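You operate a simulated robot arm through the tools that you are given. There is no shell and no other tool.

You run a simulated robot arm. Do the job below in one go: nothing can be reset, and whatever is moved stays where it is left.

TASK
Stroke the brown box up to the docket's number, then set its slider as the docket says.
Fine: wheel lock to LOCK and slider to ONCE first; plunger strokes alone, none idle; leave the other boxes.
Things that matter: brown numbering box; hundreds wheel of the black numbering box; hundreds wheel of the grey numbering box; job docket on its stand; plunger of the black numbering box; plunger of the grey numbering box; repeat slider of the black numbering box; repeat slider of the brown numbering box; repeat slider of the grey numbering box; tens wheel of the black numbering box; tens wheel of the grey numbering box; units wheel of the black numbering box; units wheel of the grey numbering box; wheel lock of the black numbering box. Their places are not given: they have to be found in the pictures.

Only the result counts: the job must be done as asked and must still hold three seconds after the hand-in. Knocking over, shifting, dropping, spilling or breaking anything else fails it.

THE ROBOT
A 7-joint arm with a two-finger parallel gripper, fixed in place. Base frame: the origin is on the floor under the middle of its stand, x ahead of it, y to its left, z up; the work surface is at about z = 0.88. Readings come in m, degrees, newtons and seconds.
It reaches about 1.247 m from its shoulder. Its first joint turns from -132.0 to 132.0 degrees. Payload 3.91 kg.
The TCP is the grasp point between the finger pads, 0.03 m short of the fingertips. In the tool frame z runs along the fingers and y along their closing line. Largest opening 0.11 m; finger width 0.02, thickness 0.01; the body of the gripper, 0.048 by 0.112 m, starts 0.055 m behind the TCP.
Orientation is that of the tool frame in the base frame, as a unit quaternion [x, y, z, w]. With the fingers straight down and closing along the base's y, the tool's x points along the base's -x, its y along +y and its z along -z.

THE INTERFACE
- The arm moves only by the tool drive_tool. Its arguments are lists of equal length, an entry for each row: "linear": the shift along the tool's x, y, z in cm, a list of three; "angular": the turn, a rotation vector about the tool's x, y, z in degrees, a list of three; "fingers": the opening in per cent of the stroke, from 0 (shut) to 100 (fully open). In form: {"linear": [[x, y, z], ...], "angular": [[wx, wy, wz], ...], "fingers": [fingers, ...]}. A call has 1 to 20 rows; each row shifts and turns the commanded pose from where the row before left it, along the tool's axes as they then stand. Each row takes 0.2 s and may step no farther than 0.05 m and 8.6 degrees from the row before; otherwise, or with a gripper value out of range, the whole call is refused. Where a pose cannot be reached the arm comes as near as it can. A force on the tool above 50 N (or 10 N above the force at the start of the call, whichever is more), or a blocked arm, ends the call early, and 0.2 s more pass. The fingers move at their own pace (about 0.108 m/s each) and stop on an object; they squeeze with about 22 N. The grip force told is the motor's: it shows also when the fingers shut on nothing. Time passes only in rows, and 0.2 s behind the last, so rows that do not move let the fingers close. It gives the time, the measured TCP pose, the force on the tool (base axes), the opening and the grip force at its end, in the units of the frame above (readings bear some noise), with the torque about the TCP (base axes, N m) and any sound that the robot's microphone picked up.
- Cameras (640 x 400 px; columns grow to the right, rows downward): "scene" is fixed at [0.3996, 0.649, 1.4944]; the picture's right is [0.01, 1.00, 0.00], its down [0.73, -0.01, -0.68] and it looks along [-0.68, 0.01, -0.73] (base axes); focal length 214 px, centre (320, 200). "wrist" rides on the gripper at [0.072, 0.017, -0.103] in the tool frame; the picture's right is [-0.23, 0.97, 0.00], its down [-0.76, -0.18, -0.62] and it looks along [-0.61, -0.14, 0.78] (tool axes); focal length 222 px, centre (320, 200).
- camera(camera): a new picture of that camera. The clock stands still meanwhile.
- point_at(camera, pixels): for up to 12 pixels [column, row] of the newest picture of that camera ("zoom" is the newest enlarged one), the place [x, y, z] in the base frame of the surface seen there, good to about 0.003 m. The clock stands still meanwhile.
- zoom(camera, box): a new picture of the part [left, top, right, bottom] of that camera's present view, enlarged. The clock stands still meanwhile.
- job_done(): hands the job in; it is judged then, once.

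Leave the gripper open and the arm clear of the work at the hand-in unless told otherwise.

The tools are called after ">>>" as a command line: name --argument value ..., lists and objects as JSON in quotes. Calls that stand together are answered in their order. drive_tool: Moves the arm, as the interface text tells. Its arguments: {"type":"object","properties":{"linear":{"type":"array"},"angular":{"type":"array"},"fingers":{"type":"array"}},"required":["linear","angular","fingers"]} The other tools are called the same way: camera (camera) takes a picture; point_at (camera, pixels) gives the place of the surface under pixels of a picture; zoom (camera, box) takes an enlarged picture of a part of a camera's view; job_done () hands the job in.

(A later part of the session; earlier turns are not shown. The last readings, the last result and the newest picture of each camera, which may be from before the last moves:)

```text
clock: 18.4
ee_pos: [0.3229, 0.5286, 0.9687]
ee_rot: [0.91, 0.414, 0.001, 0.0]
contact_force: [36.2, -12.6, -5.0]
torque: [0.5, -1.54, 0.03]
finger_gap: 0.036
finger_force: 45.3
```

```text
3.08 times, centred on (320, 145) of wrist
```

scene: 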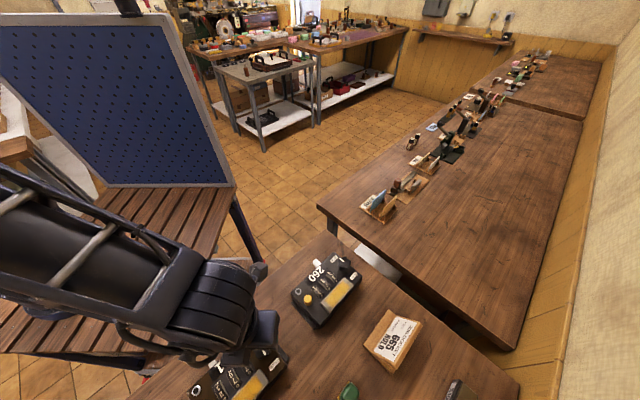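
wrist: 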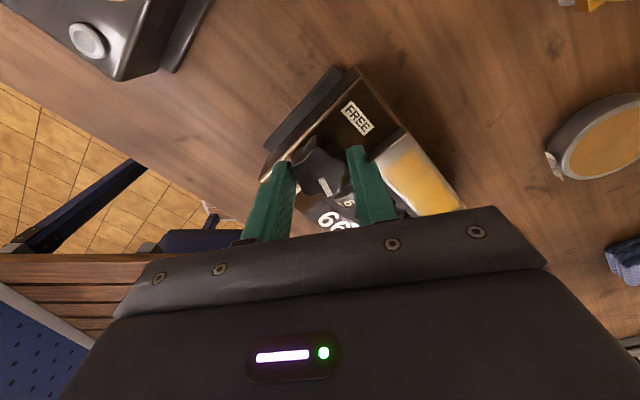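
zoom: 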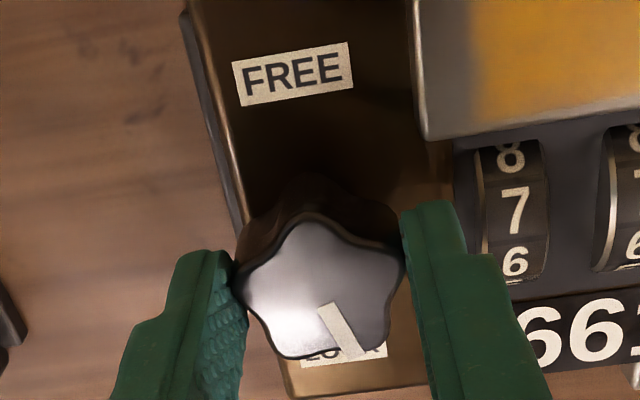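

165° turned. Force is along tool +y now; I shift 2 mm that way, then continue in 3° steps toward LOCK.

>>> drive_tool --linear '[[0, 0.1, 0], [0, 0.1, 0], [0, 0, 0], [0, 0, 0], [0, 0, 0], [0, 0, 0], [0, 0, 0]]' --angular '[[0, 0, 0], [0, 0, 0], [0, 0, 3], [0, 0, 3], [0, 0, 3], [0, 0, 3], [0, 0, 0]]' --fingers '[20, 20, 20, 20, 20, 20, 20]'

>>> zoom --camera "wrist" --box '[256, 80, 384, 210]'

```text
clock: 20.0
ee_pos: [0.3223, 0.5279, 0.9695]
ee_rot: [0.948, 0.317, -0.001, -0.001]
contact_force: [8.1, 14.0, 16.0]
torque: [0.74, -0.69, 0.02]
finger_gap: 0.0361
finger_force: 45.3
```

```text
3.08 times, centred on (320, 145) of wrist
```

zoom: 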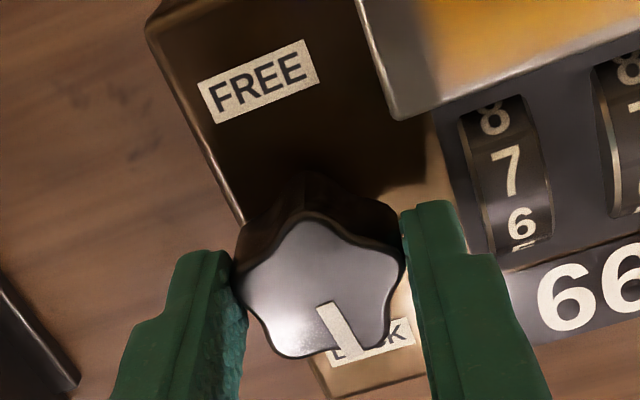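

177° turned, still no stop torque. I turn two more 3° steps and check torque.

>>> drive_tool --linear '[[0, 0, 0], [0, 0, 0], [0, 0, 0]]' --angular '[[0, 0, 3], [0, 0, 3], [0, 0, 0]]' --fingers '[20, 20, 20]'

>>> zoom --camera "wrist" --box '[256, 80, 384, 210]'

```text
clock: 20.8
ee_pos: [0.3219, 0.5287, 0.9696]
ee_rot: [0.964, 0.267, 0.0, 0.0]
contact_force: [2.0, 16.7, -1.3]
torque: [1.41, -0.88, 0.02]
finger_gap: 0.0361
finger_force: 45.2
```

```text
3.08 times, centred on (320, 145) of wrist
```

zoom: 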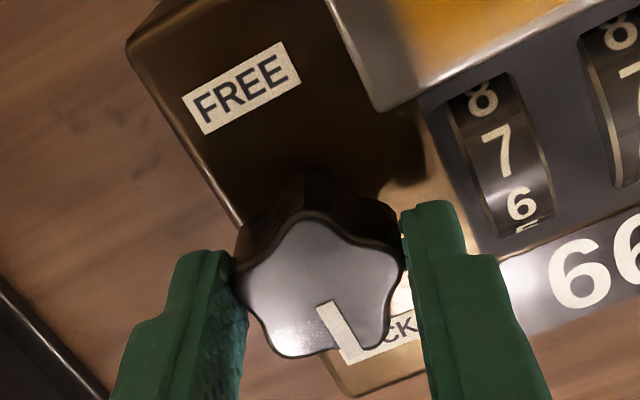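

>>> point_at --camera "zoom" --pixels '[[328, 306], [352, 352], [317, 285], [310, 225], [390, 255], [245, 275], [290, 350], [375, 340], [240, 85], [395, 330]]'

>>> zoom --camera "wrist" --box '[284, 130, 364, 200]'

```text
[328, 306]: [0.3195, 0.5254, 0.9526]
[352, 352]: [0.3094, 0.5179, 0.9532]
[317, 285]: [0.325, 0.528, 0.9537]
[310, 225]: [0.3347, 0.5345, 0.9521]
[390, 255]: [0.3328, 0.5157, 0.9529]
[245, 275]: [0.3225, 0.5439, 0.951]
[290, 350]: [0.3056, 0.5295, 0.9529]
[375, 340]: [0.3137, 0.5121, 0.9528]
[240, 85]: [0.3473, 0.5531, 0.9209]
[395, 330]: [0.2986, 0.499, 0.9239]
```

```text
5.71 times, centred on (324, 165) of wrist
```

zoom: 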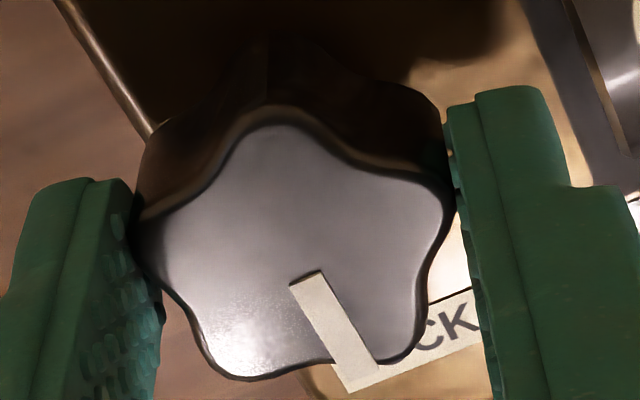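

Marker direction is now ~216°, about 180° from its FREE start (41°). I turn 4° more to see whether a stop is felt.

>>> drive_tool --linear '[[0, 0, 0], [0, 0, 0], [0, 0, 0]]' --angular '[[0, 0, 2], [0, 0, 2], [0, 0, 0]]' --fingers '[20, 20, 20]'

>>> zoom --camera "wrist" --box '[284, 130, 364, 200]'

```text
clock: 21.6
ee_pos: [0.321, 0.5272, 0.9693]
ee_rot: [0.972, 0.234, 0.0, 0.001]
contact_force: [-11.5, 11.4, -4.6]
torque: [0.39, -0.27, 0.4]
finger_gap: 0.0364
finger_force: 45.2
```

```text
5.71 times, centred on (324, 165) of wrist
```

zoom: 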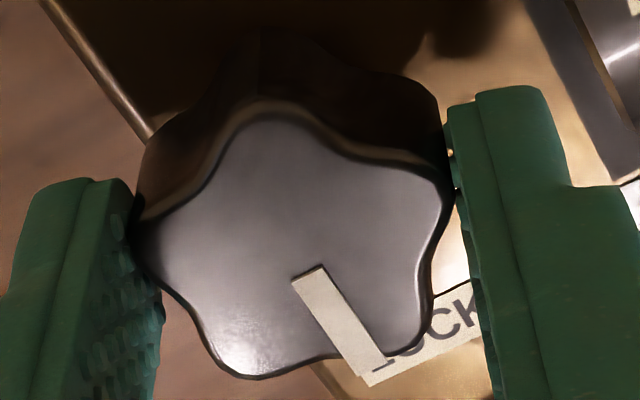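

Torque jumped to +0.4 N·m: the LOCK stop is reached. I open the fingers, then rise straight up 6 cm.

>>> drive_tool --linear '[[0, 0, 0], [0, 0, 0], [0, 0, -3], [0, 0, -4], [0, 0, 0]]' --angular '[[0, 0, 0], [0, 0, 0], [0, 0, 0], [0, 0, 0], [0, 0, 0]]' --fingers '[55, 55, 55, 55, 55]'

>>> camera --camera "wrist"

>>> zoom --camera "wrist" --box '[240, 50, 400, 210]'

```text
clock: 22.8
ee_pos: [0.3216, 0.5281, 1.0414]
ee_rot: [0.973, 0.233, 0.001, 0.0]
contact_force: [0.2, -0.4, -0.4]
torque: [0.03, 0.0, 0.03]
finger_gap: 0.0606
finger_force: 0.1
```

```text
taken
```

wrist: 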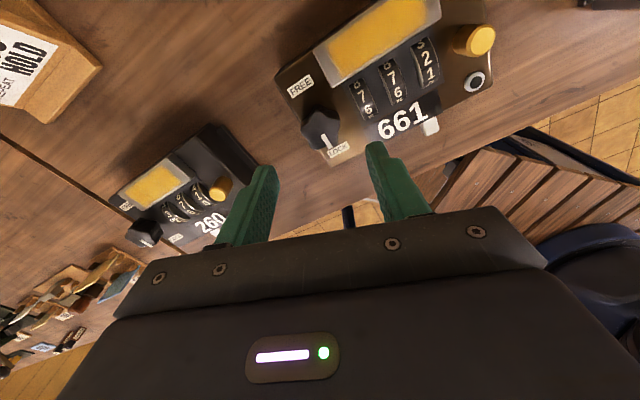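

```text
2.50 times, centred on (320, 130) of wrist
```

zoom: 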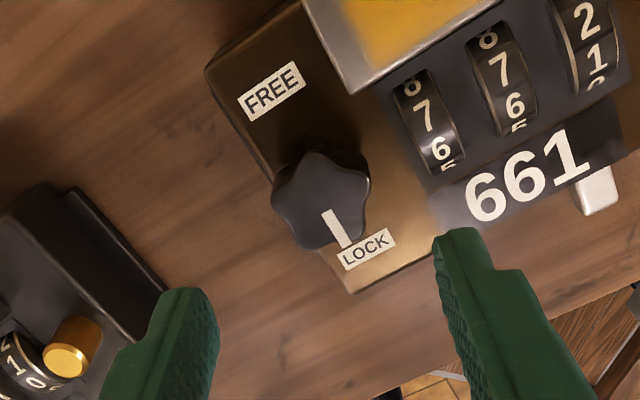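

The knob marker now points at LOCK and wheels still show 661. From this viewpoint I zoom on the gold button and yellow bar to see how they're mounted.

>>> zoom --camera "wrist" --box '[400, 0, 512, 90]'

>>> zoom --camera "wrist" --box '[310, 0, 440, 90]'

>>> zoom --camera "wrist" --box '[110, 120, 260, 250]'

```text
4.44 times, centred on (456, 45) of wrist
```

zoom: 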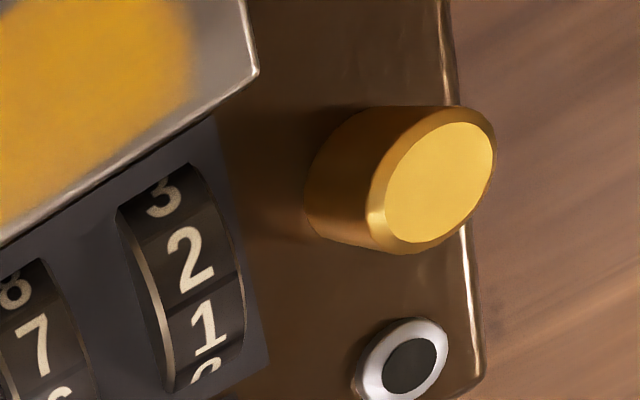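

```text
4.44 times, centred on (375, 45) of wrist
```

zoom: 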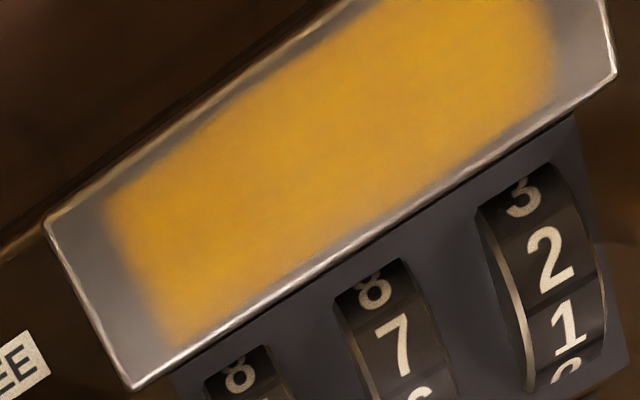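

```text
3.08 times, centred on (185, 185) of wrist
```

zoom: 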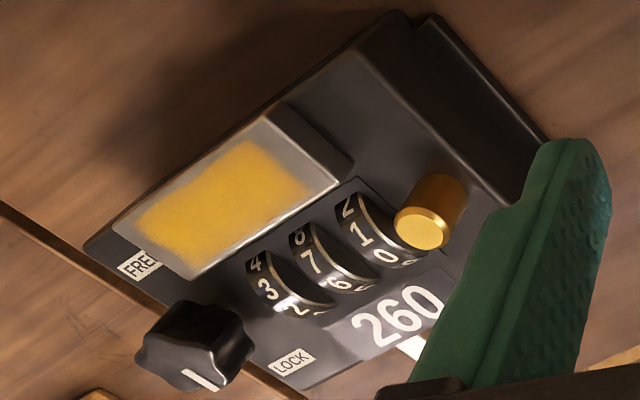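

I need the closing line along the box's long axis to pinch the slider tab, with the camera on the front side to see its labels. I rotate the tool back counter-clockwise (~199° in two calls) while rising a little first.

>>> drive_tool --linear '[[0, 0, -3], [0, 0, 0], [0, 0, 0], [0, 0, 0], [0, 0, 0], [0, 0, 0], [0, 0, 0], [0, 0, 0], [0, 0, 0], [0, 0, 0], [0, 0, 0], [0, 0, 0], [0, 0, 0], [0, 0, 0], [0, 0, 0], [0, 0, 0], [0, 0, 0], [0, 0, 0], [0, 0, 0], [0, 0, 0]]' --angular '[[0, 0, -8.5], [0, 0, -8.5], [0, 0, -8.5], [0, 0, -8.5], [0, 0, -8.5], [0, 0, -8.5], [0, 0, -8.5], [0, 0, -8.5], [0, 0, -8.5], [0, 0, -8.5], [0, 0, -8.5], [0, 0, -8.5], [0, 0, -8.5], [0, 0, -8.5], [0, 0, -8.5], [0, 0, -8.5], [0, 0, -8.5], [0, 0, -8.5], [0, 0, -8.5], [0, 0, -8.5]]' --fingers '[55, 55, 55, 55, 55, 55, 55, 55, 55, 55, 55, 55, 55, 55, 55, 55, 55, 55, 55, 55]'

>>> drive_tool --linear '[[0, 0, 0], [0, 0, 0], [0, 0, 0], [0, 0, 0], [0, 0, 0]]' --angular '[[0, 0, -7.2], [0, 0, -7.2], [0, 0, -7.2], [0, 0, -7.2], [0, 0, 0]]' --fingers '[55, 55, 55, 55, 55]'

```text
clock: 27.0
ee_pos: [0.3221, 0.5282, 1.0698]
ee_rot: [-0.148, 0.989, -0.001, 0.0]
contact_force: [-0.6, 0.4, -1.4]
torque: [0.0, -0.02, -0.02]
finger_gap: 0.0604
finger_force: 0.1
```

```text
clock: 28.2
ee_pos: [0.3228, 0.5281, 1.0701]
ee_rot: [-0.39, 0.921, -0.001, 0.0]
contact_force: [-0.5, 0.7, -0.2]
torque: [0.03, -0.02, 0.01]
finger_gap: 0.0604
finger_force: 0.1
```

Yaw is now ~45.8°, tool y along the box's long axis, tool x to the front. I move above the slider tab and look.

>>> drive_tool --linear '[[2.32, -2.98, 0], [2.32, -2.98, 0], [2.32, -2.98, 0], [0, 0, 0]]' --angular '[[0, 0, 0], [0, 0, 0], [0, 0, 0], [0, 0, 0]]' --fingers '[55, 55, 55, 55]'

>>> camera --camera "wrist"

>>> zoom --camera "wrist" --box '[230, 110, 400, 216]'

>>> camera --camera "scene"

```text
clock: 29.2
ee_pos: [0.3387, 0.4151, 1.0693]
ee_rot: [-0.389, 0.921, 0.0, 0.002]
contact_force: [-0.4, -0.5, -0.5]
torque: [0.01, -0.02, 0.03]
finger_gap: 0.0606
finger_force: 0.0
```

```text
taken
```

wrist: 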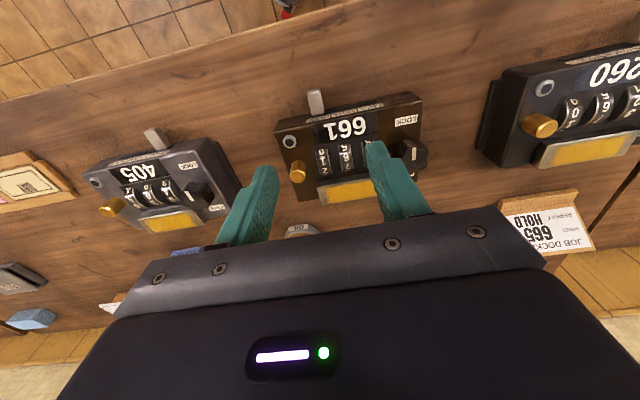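

```text
3.76 times, centred on (315, 163) of wrist
```

zoom: 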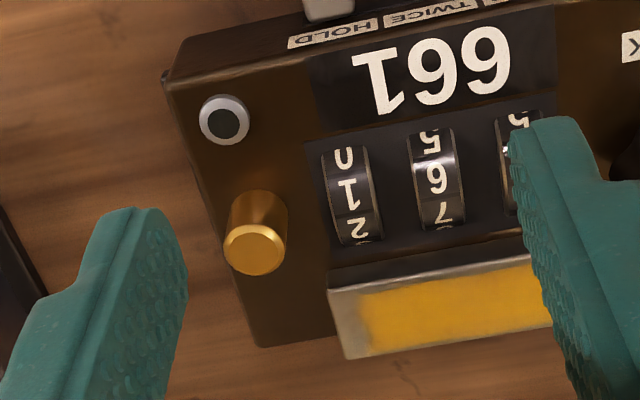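

```text
taken
```

scene: 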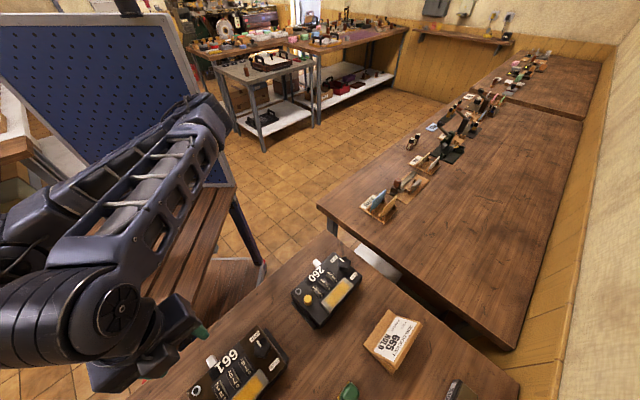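

I zoom on the tab and labels at about (316,105) and measure.

>>> zoom --camera "wrist" --box '[272, 78, 432, 150]'

>>> zoom --camera "wrist" --box '[290, 80, 370, 130]'

```text
4.00 times, centred on (352, 114) of wrist
```

zoom: 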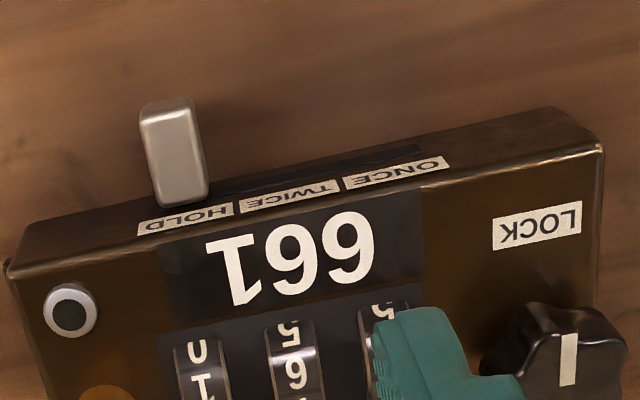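

```text
8.00 times, centred on (330, 105) of wrist
```

zoom: 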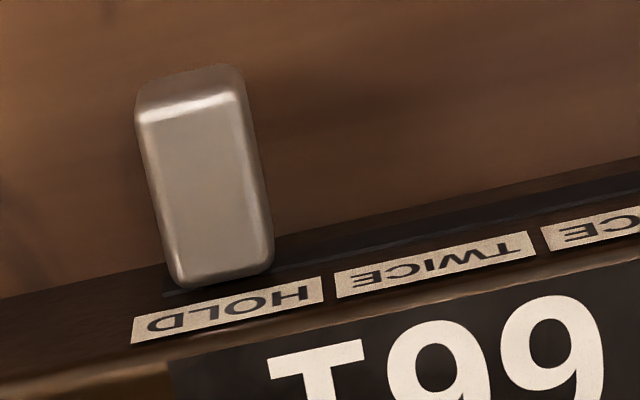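

>>> point_at --camera "zoom" --pixels '[[150, 130], [230, 115], [258, 255], [185, 272], [200, 190], [180, 85], [228, 310], [435, 263], [600, 228], [300, 262], [500, 210], [100, 340]]'

>>> point_at --camera "wrist" --pixels '[[363, 108], [375, 103], [381, 101], [340, 112], [423, 101], [275, 130], [310, 70], [330, 80], [316, 100]]'

```text
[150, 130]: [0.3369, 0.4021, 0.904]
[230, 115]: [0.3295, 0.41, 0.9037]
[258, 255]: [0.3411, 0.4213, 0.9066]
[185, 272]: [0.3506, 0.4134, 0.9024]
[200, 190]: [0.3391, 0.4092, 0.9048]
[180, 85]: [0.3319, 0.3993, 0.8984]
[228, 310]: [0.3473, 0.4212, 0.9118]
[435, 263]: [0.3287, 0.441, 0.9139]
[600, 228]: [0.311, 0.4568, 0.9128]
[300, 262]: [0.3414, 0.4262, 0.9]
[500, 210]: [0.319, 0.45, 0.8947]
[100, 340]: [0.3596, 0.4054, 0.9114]
```

```text
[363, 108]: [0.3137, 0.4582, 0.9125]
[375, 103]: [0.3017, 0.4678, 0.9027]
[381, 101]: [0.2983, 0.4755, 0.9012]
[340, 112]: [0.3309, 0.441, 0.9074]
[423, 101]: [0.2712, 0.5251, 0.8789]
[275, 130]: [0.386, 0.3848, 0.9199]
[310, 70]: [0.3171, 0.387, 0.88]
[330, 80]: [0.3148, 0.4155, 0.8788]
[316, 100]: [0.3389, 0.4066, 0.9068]
```

Tab centre ≈ (0.3385,0.411), HOLD→TWICE spacing 27 mm, so HOLD→ONCE is ~54 mm. I narrow the fingers to ~42 mm, shift slightly and descend in front of the box partway, then check.

>>> drive_tool --linear '[[0.4, -0.36, 0], [0, 0, 4], [0, 0, 4], [0, 0, 3], [0, 0, 0]]' --angular '[[0, 0, 0], [0, 0, 0], [0, 0, 0], [0, 0, 0], [0, 0, 0]]' --fingers '[38, 38, 38, 38, 38]'

>>> camera --camera "wrist"

>>> zoom --camera "wrist" --box '[240, 90, 400, 190]'

```text
clock: 30.4
ee_pos: [0.3377, 0.4108, 0.9601]
ee_rot: [-0.389, 0.921, 0.0, 0.0]
contact_force: [0.6, -0.3, -0.7]
torque: [0.01, 0.0, 0.0]
finger_gap: 0.0418
finger_force: 0.1
```

```text
taken
```

wrist: 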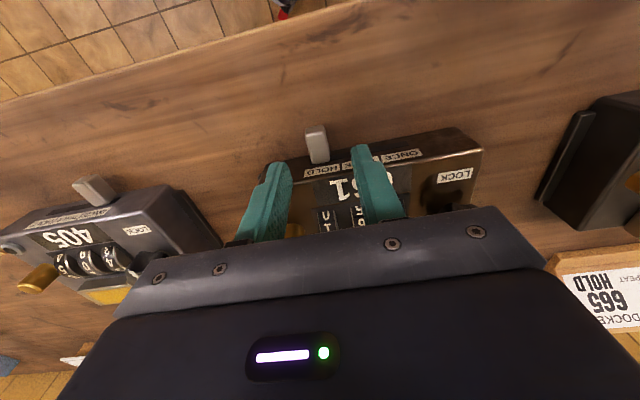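

```text
4.00 times, centred on (320, 140) of wrist
```

zoom: 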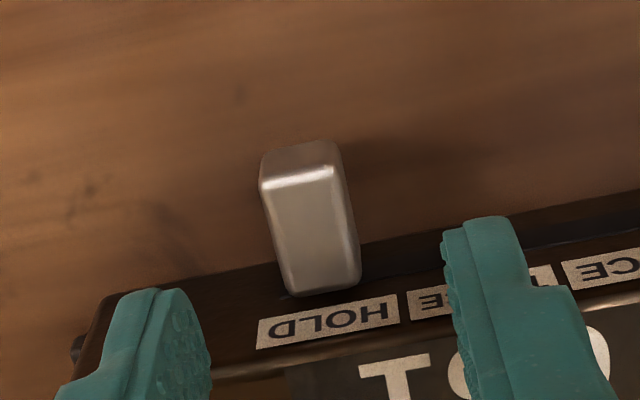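

The tab is centred between the fingers (within ~1.5 mm). I descend the last 3.9 cm so the tips reach z≈0.891.

>>> drive_tool --linear '[[0, -0.1, 2], [0, 0, 1.9], [0, 0, 0]]' --angular '[[0, 0, 0], [0, 0, 0], [0, 0, 0]]' --fingers '[38, 38, 38]'

>>> zoom --camera "wrist" --box '[240, 90, 400, 190]'

```text
clock: 31.2
ee_pos: [0.3377, 0.4109, 0.9208]
ee_rot: [-0.389, 0.921, 0.0, 0.0]
contact_force: [-0.5, -0.2, -0.4]
torque: [0.0, 0.0, 0.05]
finger_gap: 0.0416
finger_force: 0.3
```

```text
4.00 times, centred on (320, 140) of wrist
```

zoom: 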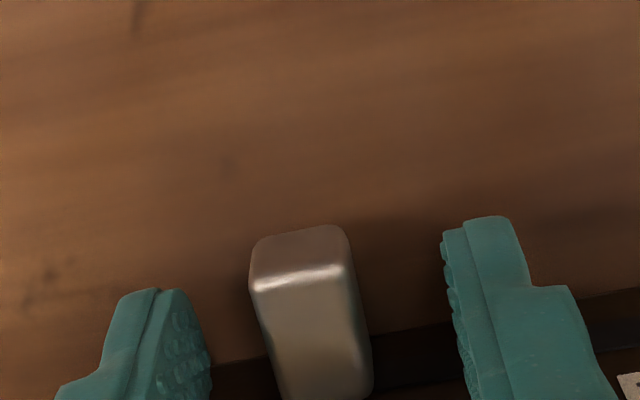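

Good. I close on the tab.

>>> drive_tool --linear '[[0, 0, 0], [0, 0, 0], [0, 0, 0]]' --angular '[[0, 0, 0], [0, 0, 0], [0, 0, 0]]' --fingers '[16, 5, 5]'

>>> zoom --camera "wrist" --box '[240, 90, 400, 190]'

```text
clock: 32.0
ee_pos: [0.3383, 0.4097, 0.9221]
ee_rot: [-0.389, 0.921, 0.001, 0.0]
contact_force: [0.9, -1.7, -1.8]
torque: [0.07, -0.18, -0.55]
finger_gap: 0.0151
finger_force: 45.1
```

```text
4.00 times, centred on (320, 140) of wrist
```

zoom: 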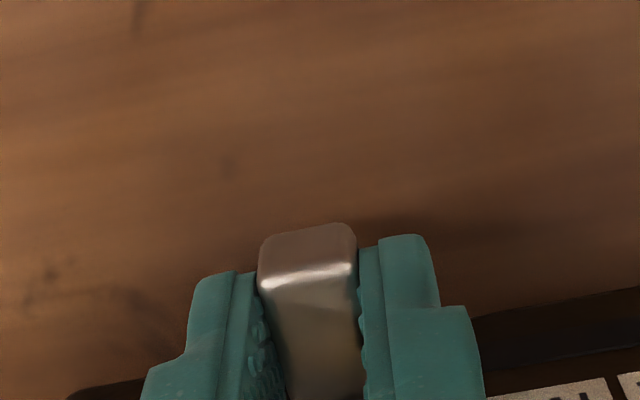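

Gripped (15 mm). There's −0.55 N·m twist, so my yaw is off by a degree or two; I rotate +2° about tool z to relax it.

>>> drive_tool --linear '[[0, 0, 0], [0, 0, 0], [0, 0, 0]]' --angular '[[0, 0, 1], [0, 0, 1], [0, 0, 0]]' --fingers '[5, 5, 5]'

```text
clock: 32.8
ee_pos: [0.339, 0.4092, 0.9212]
ee_rot: [-0.373, 0.928, 0.001, 0.001]
contact_force: [0.2, -0.7, 20.7]
torque: [-0.14, 0.12, 0.69]
finger_gap: 0.015
finger_force: 44.8
```

Twist flipped to +0.69, so I go back 1.1°, then slide +u (tool y) by 1 cm as a test.

>>> drive_tool --linear '[[0, 0, 0], [0, 0, 0], [0, 0.5, 0], [0, 0.5, 0], [0, 0, 0]]' --angular '[[0, 0, -1.1], [0, 0, 0], [0, 0, 0], [0, 0, 0], [0, 0, 0]]' --fingers '[5, 5, 5, 5, 5]'

>>> camera --camera "wrist"

```text
clock: 34.0
ee_pos: [0.3314, 0.4164, 0.9209]
ee_rot: [-0.382, 0.924, 0.0, 0.0]
contact_force: [8.3, 7.6, 20.8]
torque: [0.26, -0.3, 0.05]
finger_gap: 0.0152
finger_force: 45.3
```

```text
taken
```

wrist: 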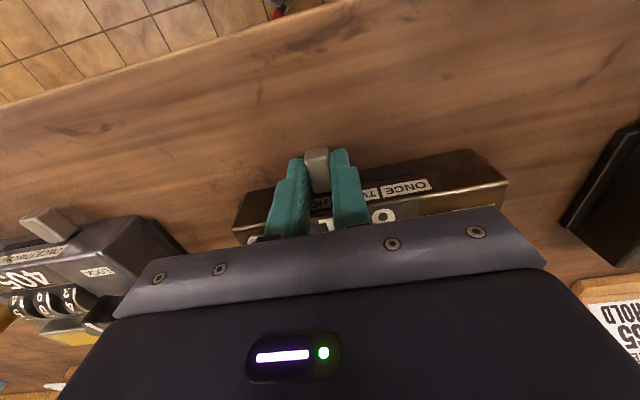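

The slider moves freely with the grip. I go on another 2 cm with small relief corrections (−tool x toward the box, 1 mm up).

>>> drive_tool --linear '[[-0.05, 0.5, -0.1], [-0.05, 0.5, 0], [0, 0.5, 0], [0, 0.5, 0], [0, 0, 0]]' --angular '[[0, 0, 0], [0, 0, 0], [0, 0, 0], [0, 0, 0], [0, 0, 0]]' --fingers '[5, 5, 5, 5, 5]'

>>> camera --camera "wrist"

```text
clock: 35.2
ee_pos: [0.3159, 0.4314, 0.9207]
ee_rot: [-0.382, 0.924, 0.0, -0.001]
contact_force: [2.3, 1.2, -28.9]
torque: [-0.04, 0.06, 0.01]
finger_gap: 0.0152
finger_force: 44.6
```

```text
taken
```

wrist: 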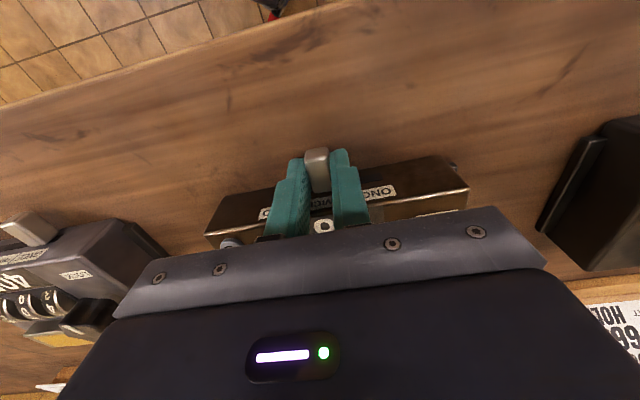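

Total slide is ~31 mm so far (past TWICE). I lower 0.5 mm to relax and slide 1.8 cm more.

>>> drive_tool --linear '[[0, 0.45, 0.05], [0, 0.45, 0], [0, 0.45, 0], [0, 0.45, 0], [0, 0, 0]]' --angular '[[0, 0, 0], [0, 0, 0], [0, 0, 0], [0, 0, 0], [0, 0, 0]]' --fingers '[5, 5, 5, 5, 5]'

>>> camera --camera "wrist"

>>> zoom --camera "wrist" --box '[270, 130, 390, 210]'

```text
clock: 36.4
ee_pos: [0.3043, 0.4424, 0.9205]
ee_rot: [-0.382, 0.924, 0.0, -0.001]
contact_force: [-14.7, -13.2, -12.9]
torque: [-0.77, 0.74, 0.06]
finger_gap: 0.0152
finger_force: 44.9
```

```text
taken
```

wrist: 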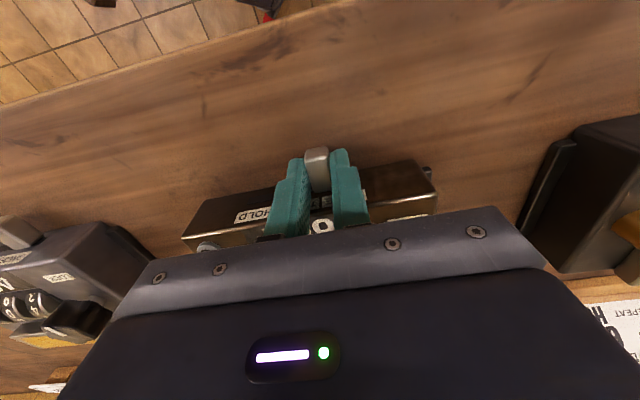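

```text
5.00 times, centred on (330, 170) of wrist
```

zoom: 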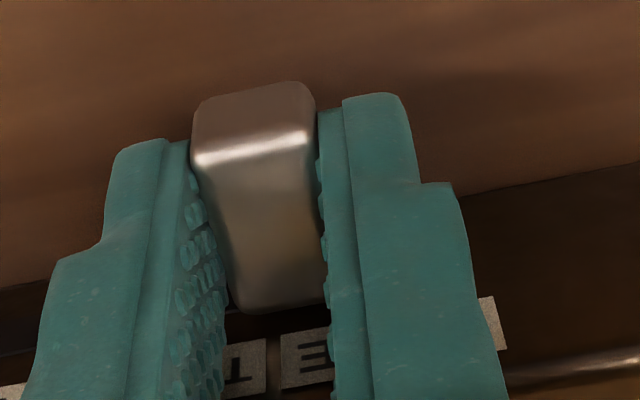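

The tab looks to be at the start of the ONCE label still. I check with the scene camera that the box has not moved along.

>>> zoom --camera "scene" --box '[180, 310, 310, 400]'

>>> point_at --camera "zoom" --pixels '[[105, 360], [365, 118], [450, 242], [403, 187], [378, 70], [500, 240], [66, 370], [190, 260]]'

```text
4.44 times, centred on (245, 355) of scene
```

zoom: 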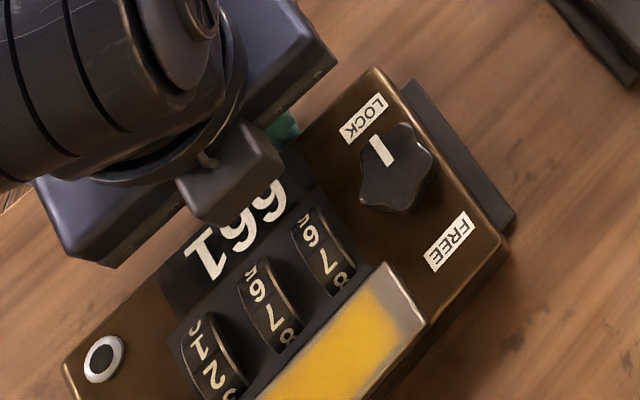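

```text
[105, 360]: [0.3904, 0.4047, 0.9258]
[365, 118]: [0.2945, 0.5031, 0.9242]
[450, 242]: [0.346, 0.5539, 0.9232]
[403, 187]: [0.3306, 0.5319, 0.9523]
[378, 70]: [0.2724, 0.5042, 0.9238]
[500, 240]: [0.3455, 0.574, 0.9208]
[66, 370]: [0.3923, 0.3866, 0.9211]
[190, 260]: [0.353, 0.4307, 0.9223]
```

The box hasn't moved; the label pitch is simply ~30 mm rather than 27. I shift 1 mm away from the box to relax the side force and slide 1 cm more.

>>> drive_tool --linear '[[0.08, 0.35, 0], [0, 0.35, 0], [0, 0.3, 0], [0, 0, 0]]' --angular '[[0, 0, 0], [0, 0, 0], [0, 0, 0], [0, 0, 0]]' --fingers '[5, 5, 5, 5]'

>>> zoom --camera "wrist" --box '[270, 130, 390, 210]'

```text
clock: 37.4
ee_pos: [0.2977, 0.4509, 0.9216]
ee_rot: [-0.382, 0.924, 0.0, 0.0]
contact_force: [-3.7, -1.2, -28.3]
torque: [-0.04, 0.07, 0.04]
finger_gap: 0.0152
finger_force: 44.9
```

```text
5.00 times, centred on (330, 170) of wrist
```

zoom: 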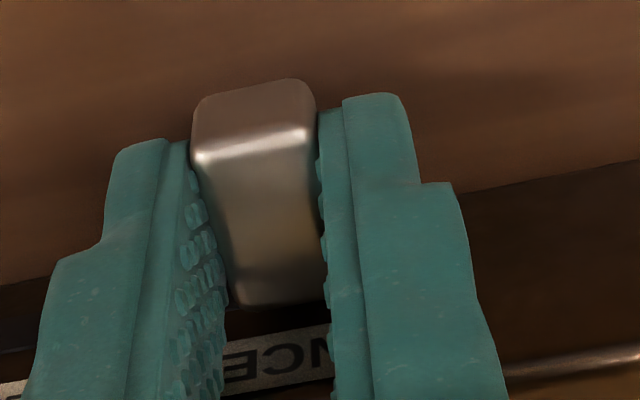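

Now the middle of ONCE (between N and C, x≈295) is nearly under the tab (x≈278). I slide ~3 mm more in small steps, lowering a hair to relax z.

>>> drive_tool --linear '[[0, 0.15, 0.04], [0, 0.15, 0], [0, 0, 0]]' --angular '[[0, 0, 0], [0, 0, 0], [0, 0, 0]]' --fingers '[5, 5, 5]'

>>> zoom --camera "wrist" --box '[270, 130, 390, 210]'

```text
clock: 38.2
ee_pos: [0.2958, 0.4528, 0.9215]
ee_rot: [-0.381, 0.924, 0.001, 0.001]
contact_force: [1.8, -11.7, 10.9]
torque: [-0.71, 0.31, 0.09]
finger_gap: 0.0149
finger_force: 44.7
```

```text
5.00 times, centred on (330, 170) of wrist
```

zoom: 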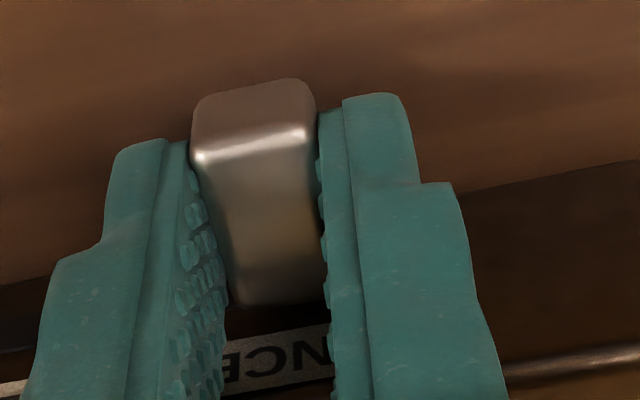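

Resistance of ~10 N appeared. I push 1.5 mm more to confirm it's the end stop.

>>> drive_tool --linear '[[0.04, 0.15, 0], [0, 0, 0]]' --angular '[[0, 0, 0], [0, 0, 0]]' --fingers '[5, 5]'

>>> zoom --camera "wrist" --box '[270, 130, 390, 210]'

```text
clock: 38.8
ee_pos: [0.2948, 0.4526, 0.9211]
ee_rot: [-0.381, 0.925, 0.001, 0.001]
contact_force: [22.7, -13.6, 17.2]
torque: [-0.48, -0.39, 0.14]
finger_gap: 0.015
finger_force: 45.2
```

```text
5.00 times, centred on (330, 170) of wrist
```

zoom: 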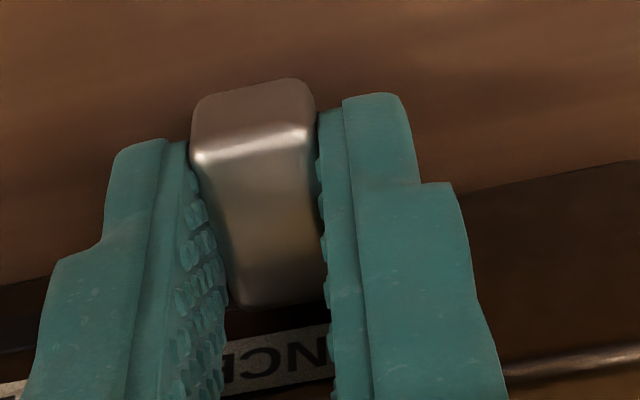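

The end stop is confirmed (−26 N along u): slider at ONCE. I release and rise straight up.

>>> drive_tool --linear '[[0, -0.15, 0], [0, 0, 0], [0, 0, 0], [0, 0, -4], [0, 0, -5], [0, 0, -5], [0, 0, 0]]' --angular '[[0, 0, 0], [0, 0, 0], [0, 0, 0], [0, 0, 0], [0, 0, 0], [0, 0, 0], [0, 0, 0]]' --fingers '[5, 38, 38, 38, 38, 38, 38]'

>>> camera --camera "wrist"

>>> zoom --camera "wrist" --box '[230, 70, 390, 170]'

```text
clock: 40.4
ee_pos: [0.297, 0.4512, 1.0618]
ee_rot: [-0.382, 0.924, 0.0, 0.0]
contact_force: [-0.1, -0.3, 0.1]
torque: [-0.02, -0.01, -0.02]
finger_gap: 0.0418
finger_force: 0.0
```

```text
taken
```

wrist: 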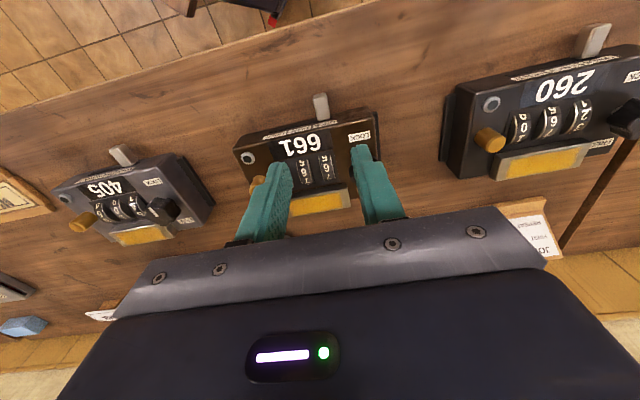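

```text
4.00 times, centred on (310, 120) of wrist
```

zoom: 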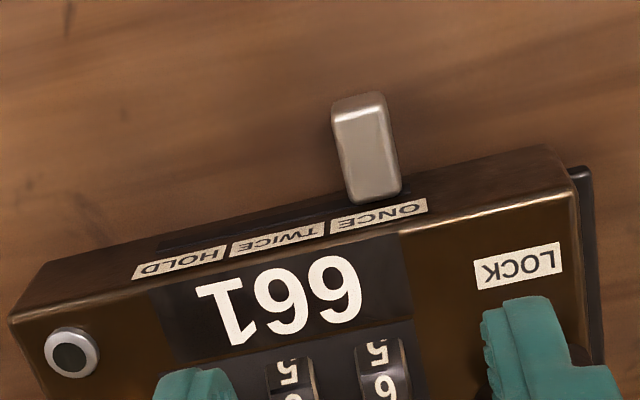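

Slider at ONCE, knob at LOCK, display 661. Now I move along the box toward its left end (−u) at the same height to locate the gold button precisely.

>>> drive_tool --linear '[[0, -3.5, 0], [0, -3.5, 0], [0, -1.5, 0], [0, 0, 0]]' --angular '[[0, 0, 0], [0, 0, 0], [0, 0, 0], [0, 0, 0]]' --fingers '[60, 60, 60, 60]'

>>> camera --camera "wrist"

>>> zoom --camera "wrist" --box '[270, 110, 366, 170]'

```text
clock: 41.4
ee_pos: [0.3568, 0.3907, 1.0616]
ee_rot: [-0.382, 0.924, 0.0, 0.0]
contact_force: [-0.9, 0.0, -0.8]
torque: [0.0, -0.02, 0.02]
finger_gap: 0.0661
finger_force: 0.1
```

```text
taken
```

wrist: 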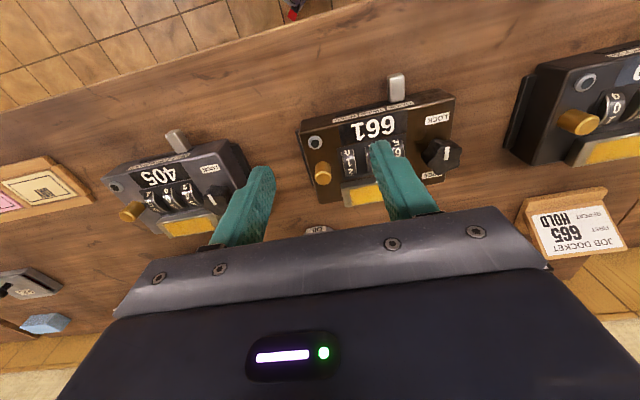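

```text
6.67 times, centred on (318, 140) of wrist
```

zoom: 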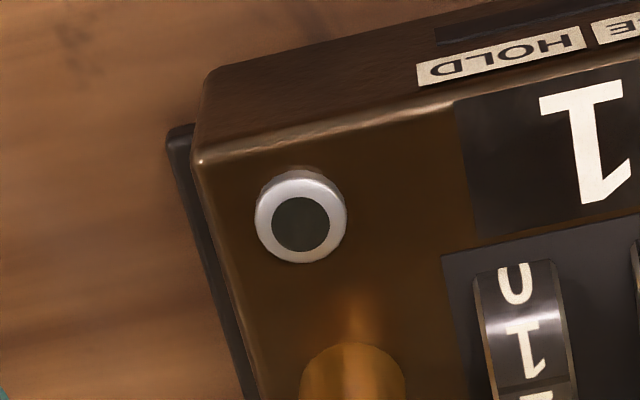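

>>> zoom --camera "wrist" --box '[290, 150, 370, 210]'

>>> point_at --camera "zoom" --pixels '[[270, 215], [240, 215], [300, 212], [270, 235], [268, 195]]'

```text
6.67 times, centred on (330, 180) of wrist
```

zoom: 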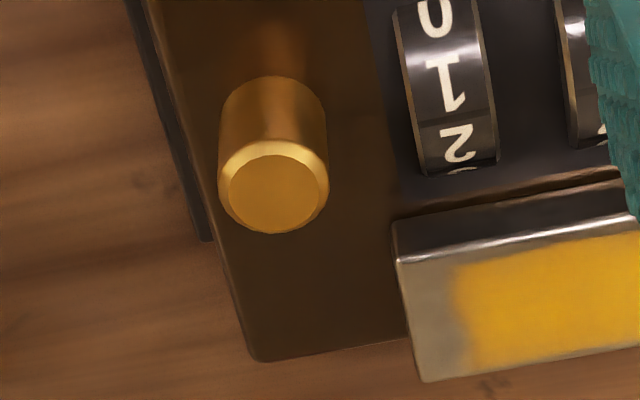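

```text
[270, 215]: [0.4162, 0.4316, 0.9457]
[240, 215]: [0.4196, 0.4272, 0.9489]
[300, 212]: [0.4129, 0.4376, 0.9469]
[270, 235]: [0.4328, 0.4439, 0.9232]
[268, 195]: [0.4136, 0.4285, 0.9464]
```

Gold button axis ≈ (0.4122,0.4302), top z≈0.947, 19 mm wide. I close the fingers and move above it (tips at z≈0.97), to test with a very light touch whether it is sprung.

>>> drive_tool --linear '[[-3.35, -0.57, 0], [-3.36, -0.56, 0], [0, 0, 3], [0, 0, 3], [0, 0, 0]]' --angular '[[0, 0, 0], [0, 0, 0], [0, 0, 0], [0, 0, 0], [0, 0, 0]]' --fingers '[0, 0, 0, 0, 0]'

>>> camera --camera "wrist"

>>> zoom --camera "wrist" --box '[270, 110, 382, 180]'

>>> zoom --camera "scene" --box '[150, 310, 290, 400]'

```text
clock: 42.6
ee_pos: [0.4108, 0.4302, 1.0021]
ee_rot: [-0.382, 0.924, 0.0, 0.0]
contact_force: [-1.1, 0.8, 0.4]
torque: [0.04, 0.03, 0.02]
finger_gap: 0.0
finger_force: 22.3
```

```text
taken
```

wrist: 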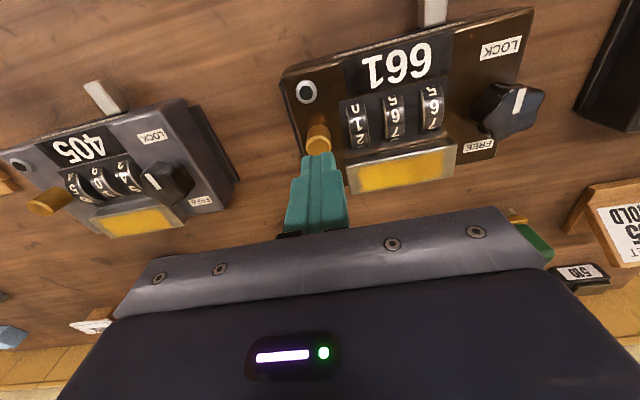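

```text
5.71 times, centred on (326, 145) of wrist
```

zoom: 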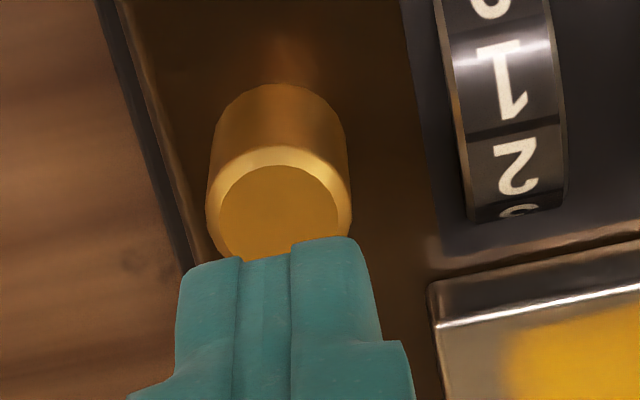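

```text
4.44 times, centred on (220, 355) of scene
```

zoom: 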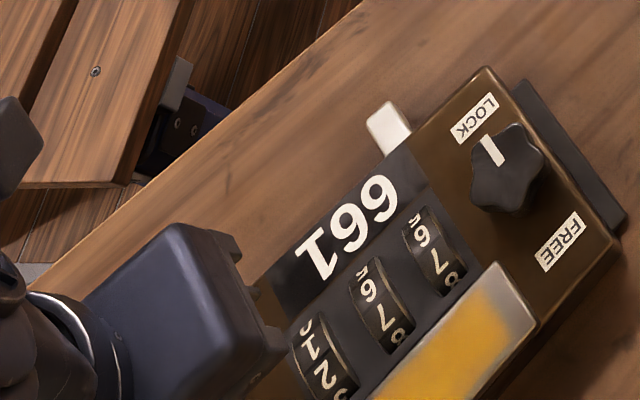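

The closed fingertips are aligned over the button. I descend 2.1 cm to just above it, then feel in ~1 mm steps.

>>> drive_tool --linear '[[0, 0, 1.5], [0, 0, 0.6], [0, 0, 0]]' --angular '[[0, 0, 0], [0, 0, 0], [0, 0, 0]]' --fingers '[0, 0, 0]'

>>> drive_tool --linear '[[0, 0, 0.15], [0, 0, 0]]' --angular '[[0, 0, 0], [0, 0, 0]]' --fingers '[0, 0]'

>>> drive_tool --linear '[[0, 0, 0.1], [0, 0, 0]]' --angular '[[0, 0, 0], [0, 0, 0]]' --fingers '[0, 0]'

```text
clock: 43.4
ee_pos: [0.4105, 0.4314, 0.9811]
ee_rot: [-0.382, 0.924, 0.0, 0.0]
contact_force: [0.2, 0.3, -0.4]
torque: [-0.01, -0.04, -0.04]
finger_gap: 0.0003
finger_force: 22.0
```

```text
clock: 44.0
ee_pos: [0.4104, 0.4313, 0.9795]
ee_rot: [-0.382, 0.924, 0.0, 0.0]
contact_force: [0.0, 0.1, -0.9]
torque: [-0.01, -0.03, -0.01]
finger_gap: 0.0
finger_force: 22.2
```

```text
clock: 44.6
ee_pos: [0.4111, 0.4324, 0.9779]
ee_rot: [-0.382, 0.924, 0.0, 0.0]
contact_force: [0.4, 0.3, 0.2]
torque: [0.04, -0.02, -0.01]
finger_gap: 0.0
finger_force: 22.0
```

No contact yet (force ≈0). I continue in 1 mm steps.

>>> drive_tool --linear '[[0, 0, 0.1], [0, 0, 0]]' --angular '[[0, 0, 0], [0, 0, 0]]' --fingers '[0, 0]'

>>> drive_tool --linear '[[0, 0, 0.1], [0, 0, 0]]' --angular '[[0, 0, 0], [0, 0, 0]]' --fingers '[0, 0]'

```text
clock: 45.2
ee_pos: [0.4108, 0.432, 0.9769]
ee_rot: [-0.383, 0.924, 0.0, 0.0]
contact_force: [0.3, -0.2, 1.4]
torque: [-0.01, 0.0, 0.0]
finger_gap: 0.0
finger_force: 22.2
```

```text
clock: 45.8
ee_pos: [0.4108, 0.4327, 0.9758]
ee_rot: [-0.381, 0.924, 0.0, 0.0]
contact_force: [1.1, -0.8, 3.2]
torque: [0.03, -0.07, -0.01]
finger_gap: 0.0
finger_force: 21.1
```

Force rises softly (1.4 → 3.2 N per mm) while the tip keeps going down – that looks sprung. One more 1 mm step, then I back off and compare with the yellow bar.

>>> drive_tool --linear '[[0, 0, 0.1], [0, 0, 0]]' --angular '[[0, 0, 0], [0, 0, 0]]' --fingers '[0, 0]'

>>> zoom --camera "wrist" --box '[230, 70, 390, 170]'

```text
clock: 46.4
ee_pos: [0.4101, 0.4326, 0.9733]
ee_rot: [-0.382, 0.924, 0.0, 0.0]
contact_force: [0.5, 0.9, 2.7]
torque: [-0.03, -0.02, -0.04]
finger_gap: 0.0
finger_force: 21.8
```

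```text
4.00 times, centred on (310, 120) of wrist
```

zoom: 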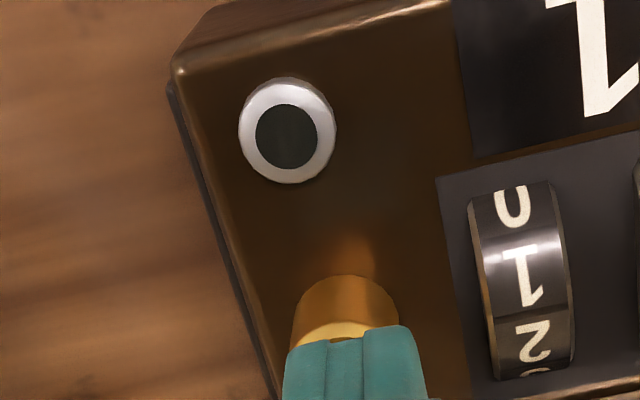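

The gold button yields 3 mm under ~3 N: it is sprung. I back off and now touch-test the yellow bar (centre ≈ (0.393,0.5045), top z 0.9355) to be sure which is the plunger.

>>> drive_tool --linear '[[0, 0, -1.5], [0, 0, -1.5], [-1.93, 3.19, 0], [-1.94, 3.19, 0], [0, 0, 1.5], [0, 0, 1.2], [0, 0, 0]]' --angular '[[0, 0, 0], [0, 0, 0], [0, 0, 0], [0, 0, 0], [0, 0, 0], [0, 0, 0], [0, 0, 0]]' --fingers '[0, 0, 0, 0, 0, 0, 0]'

>>> camera --camera "wrist"

>>> zoom --camera "wrist" --box '[230, 40, 390, 170]'

```text
clock: 48.0
ee_pos: [0.3921, 0.5065, 0.976]
ee_rot: [-0.382, 0.924, -0.001, 0.0]
contact_force: [0.2, 0.7, 1.0]
torque: [0.03, -0.01, 0.01]
finger_gap: 0.0001
finger_force: 21.8
```

```text
taken
```

wrist: 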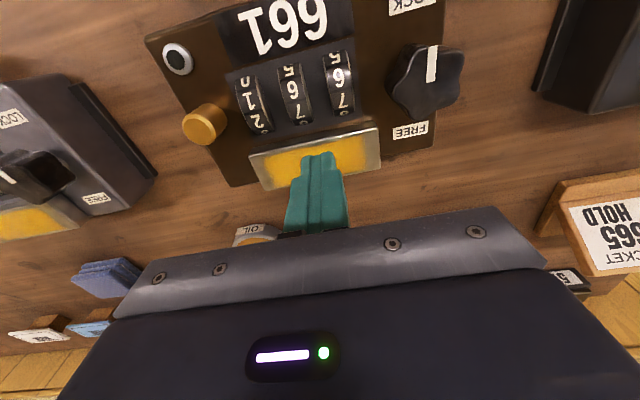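

```text
3.08 times, centred on (310, 105) of wrist
```

zoom: 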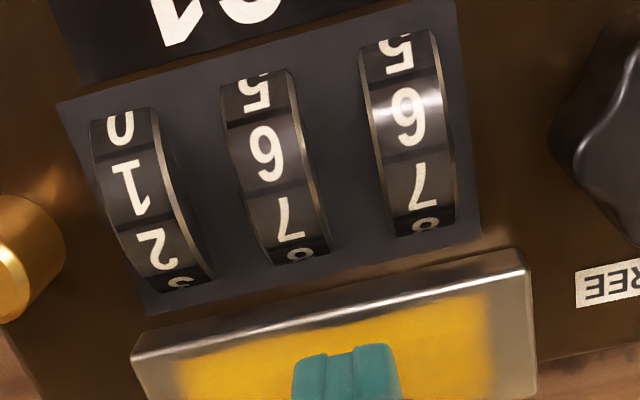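

Still 661. Tips hover over the bar; I step down slowly to feel it.

>>> drive_tool --linear '[[0, 0, 0.6], [0, 0, 0]]' --angular '[[0, 0, 0], [0, 0, 0]]' --fingers '[0, 0]'

>>> drive_tool --linear '[[0, 0, 0.1], [0, 0, 0]]' --angular '[[0, 0, 0], [0, 0, 0]]' --fingers '[0, 0]'

>>> drive_tool --linear '[[0, 0, 0.1], [0, 0, 0]]' --angular '[[0, 0, 0], [0, 0, 0]]' --fingers '[0, 0]'

>>> drive_tool --linear '[[0, 0, 0.1], [0, 0, 0]]' --angular '[[0, 0, 0], [0, 0, 0]]' --fingers '[0, 0]'

```text
clock: 48.6
ee_pos: [0.3921, 0.5051, 0.9697]
ee_rot: [-0.381, 0.925, 0.0, 0.001]
contact_force: [0.3, -0.1, 0.1]
torque: [-0.01, -0.01, -0.01]
finger_gap: 0.0
finger_force: 21.9
```

```text
clock: 49.2
ee_pos: [0.3924, 0.505, 0.97]
ee_rot: [-0.382, 0.924, 0.0, 0.0]
contact_force: [0.2, 0.5, 0.1]
torque: [-0.01, 0.0, 0.01]
finger_gap: 0.0
finger_force: 22.0
```

```text
clock: 49.8
ee_pos: [0.3932, 0.5045, 0.9683]
ee_rot: [-0.382, 0.924, 0.0, 0.0]
contact_force: [-0.2, 0.0, 0.2]
torque: [0.02, -0.02, 0.02]
finger_gap: 0.0002
finger_force: 22.1
```

```text
clock: 50.4
ee_pos: [0.3929, 0.5046, 0.9678]
ee_rot: [-0.382, 0.924, 0.0, 0.0]
contact_force: [0.2, -0.2, -0.6]
torque: [0.02, -0.02, 0.01]
finger_gap: 0.0001
finger_force: 22.7
```

Not touching yet; continue in 1 mm steps.

>>> drive_tool --linear '[[0, 0, 0.1], [0, 0, 0]]' --angular '[[0, 0, 0], [0, 0, 0]]' --fingers '[0, 0]'

>>> drive_tool --linear '[[0, 0, 0.1], [0, 0, 0]]' --angular '[[0, 0, 0], [0, 0, 0]]' --fingers '[0, 0]'

```text
clock: 51.0
ee_pos: [0.393, 0.5043, 0.9668]
ee_rot: [-0.382, 0.924, 0.0, 0.001]
contact_force: [-1.7, -1.4, 14.4]
torque: [-0.12, 0.17, -0.02]
finger_gap: 0.0001
finger_force: 22.2
```

```text
clock: 51.6
ee_pos: [0.3929, 0.5053, 0.9685]
ee_rot: [-0.382, 0.924, 0.002, 0.002]
contact_force: [-0.9, -2.7, 43.1]
torque: [-0.37, 0.31, 0.12]
finger_gap: 0.0
finger_force: 22.5
```

The bar is rigid (14 → 43 N for 1 mm), so the gold button is the plunger. I lift, go back over the gold button and hover just above it.

>>> drive_tool --linear '[[0, 0, -1.5], [0, 0, -2], [1.93, -3.19, 0], [1.94, -3.19, 0], [0, 0, 1.5], [0, 0, 0]]' --angular '[[0, 0, 0], [0, 0, 0], [0, 0, 0], [0, 0, 0], [0, 0, 0], [0, 0, 0]]' --fingers '[0, 0, 0, 0, 0, 0]'

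>>> zoom --camera "wrist" --box '[230, 70, 390, 170]'

```text
clock: 53.0
ee_pos: [0.4104, 0.4318, 0.9856]
ee_rot: [-0.382, 0.924, 0.001, 0.0]
contact_force: [-0.1, 0.3, 0.5]
torque: [0.01, 0.04, 0.01]
finger_gap: 0.0003
finger_force: 22.0
```

```text
4.00 times, centred on (310, 120) of wrist
```

zoom: 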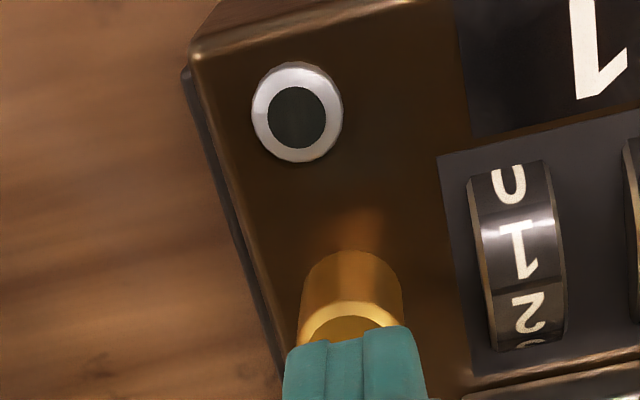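

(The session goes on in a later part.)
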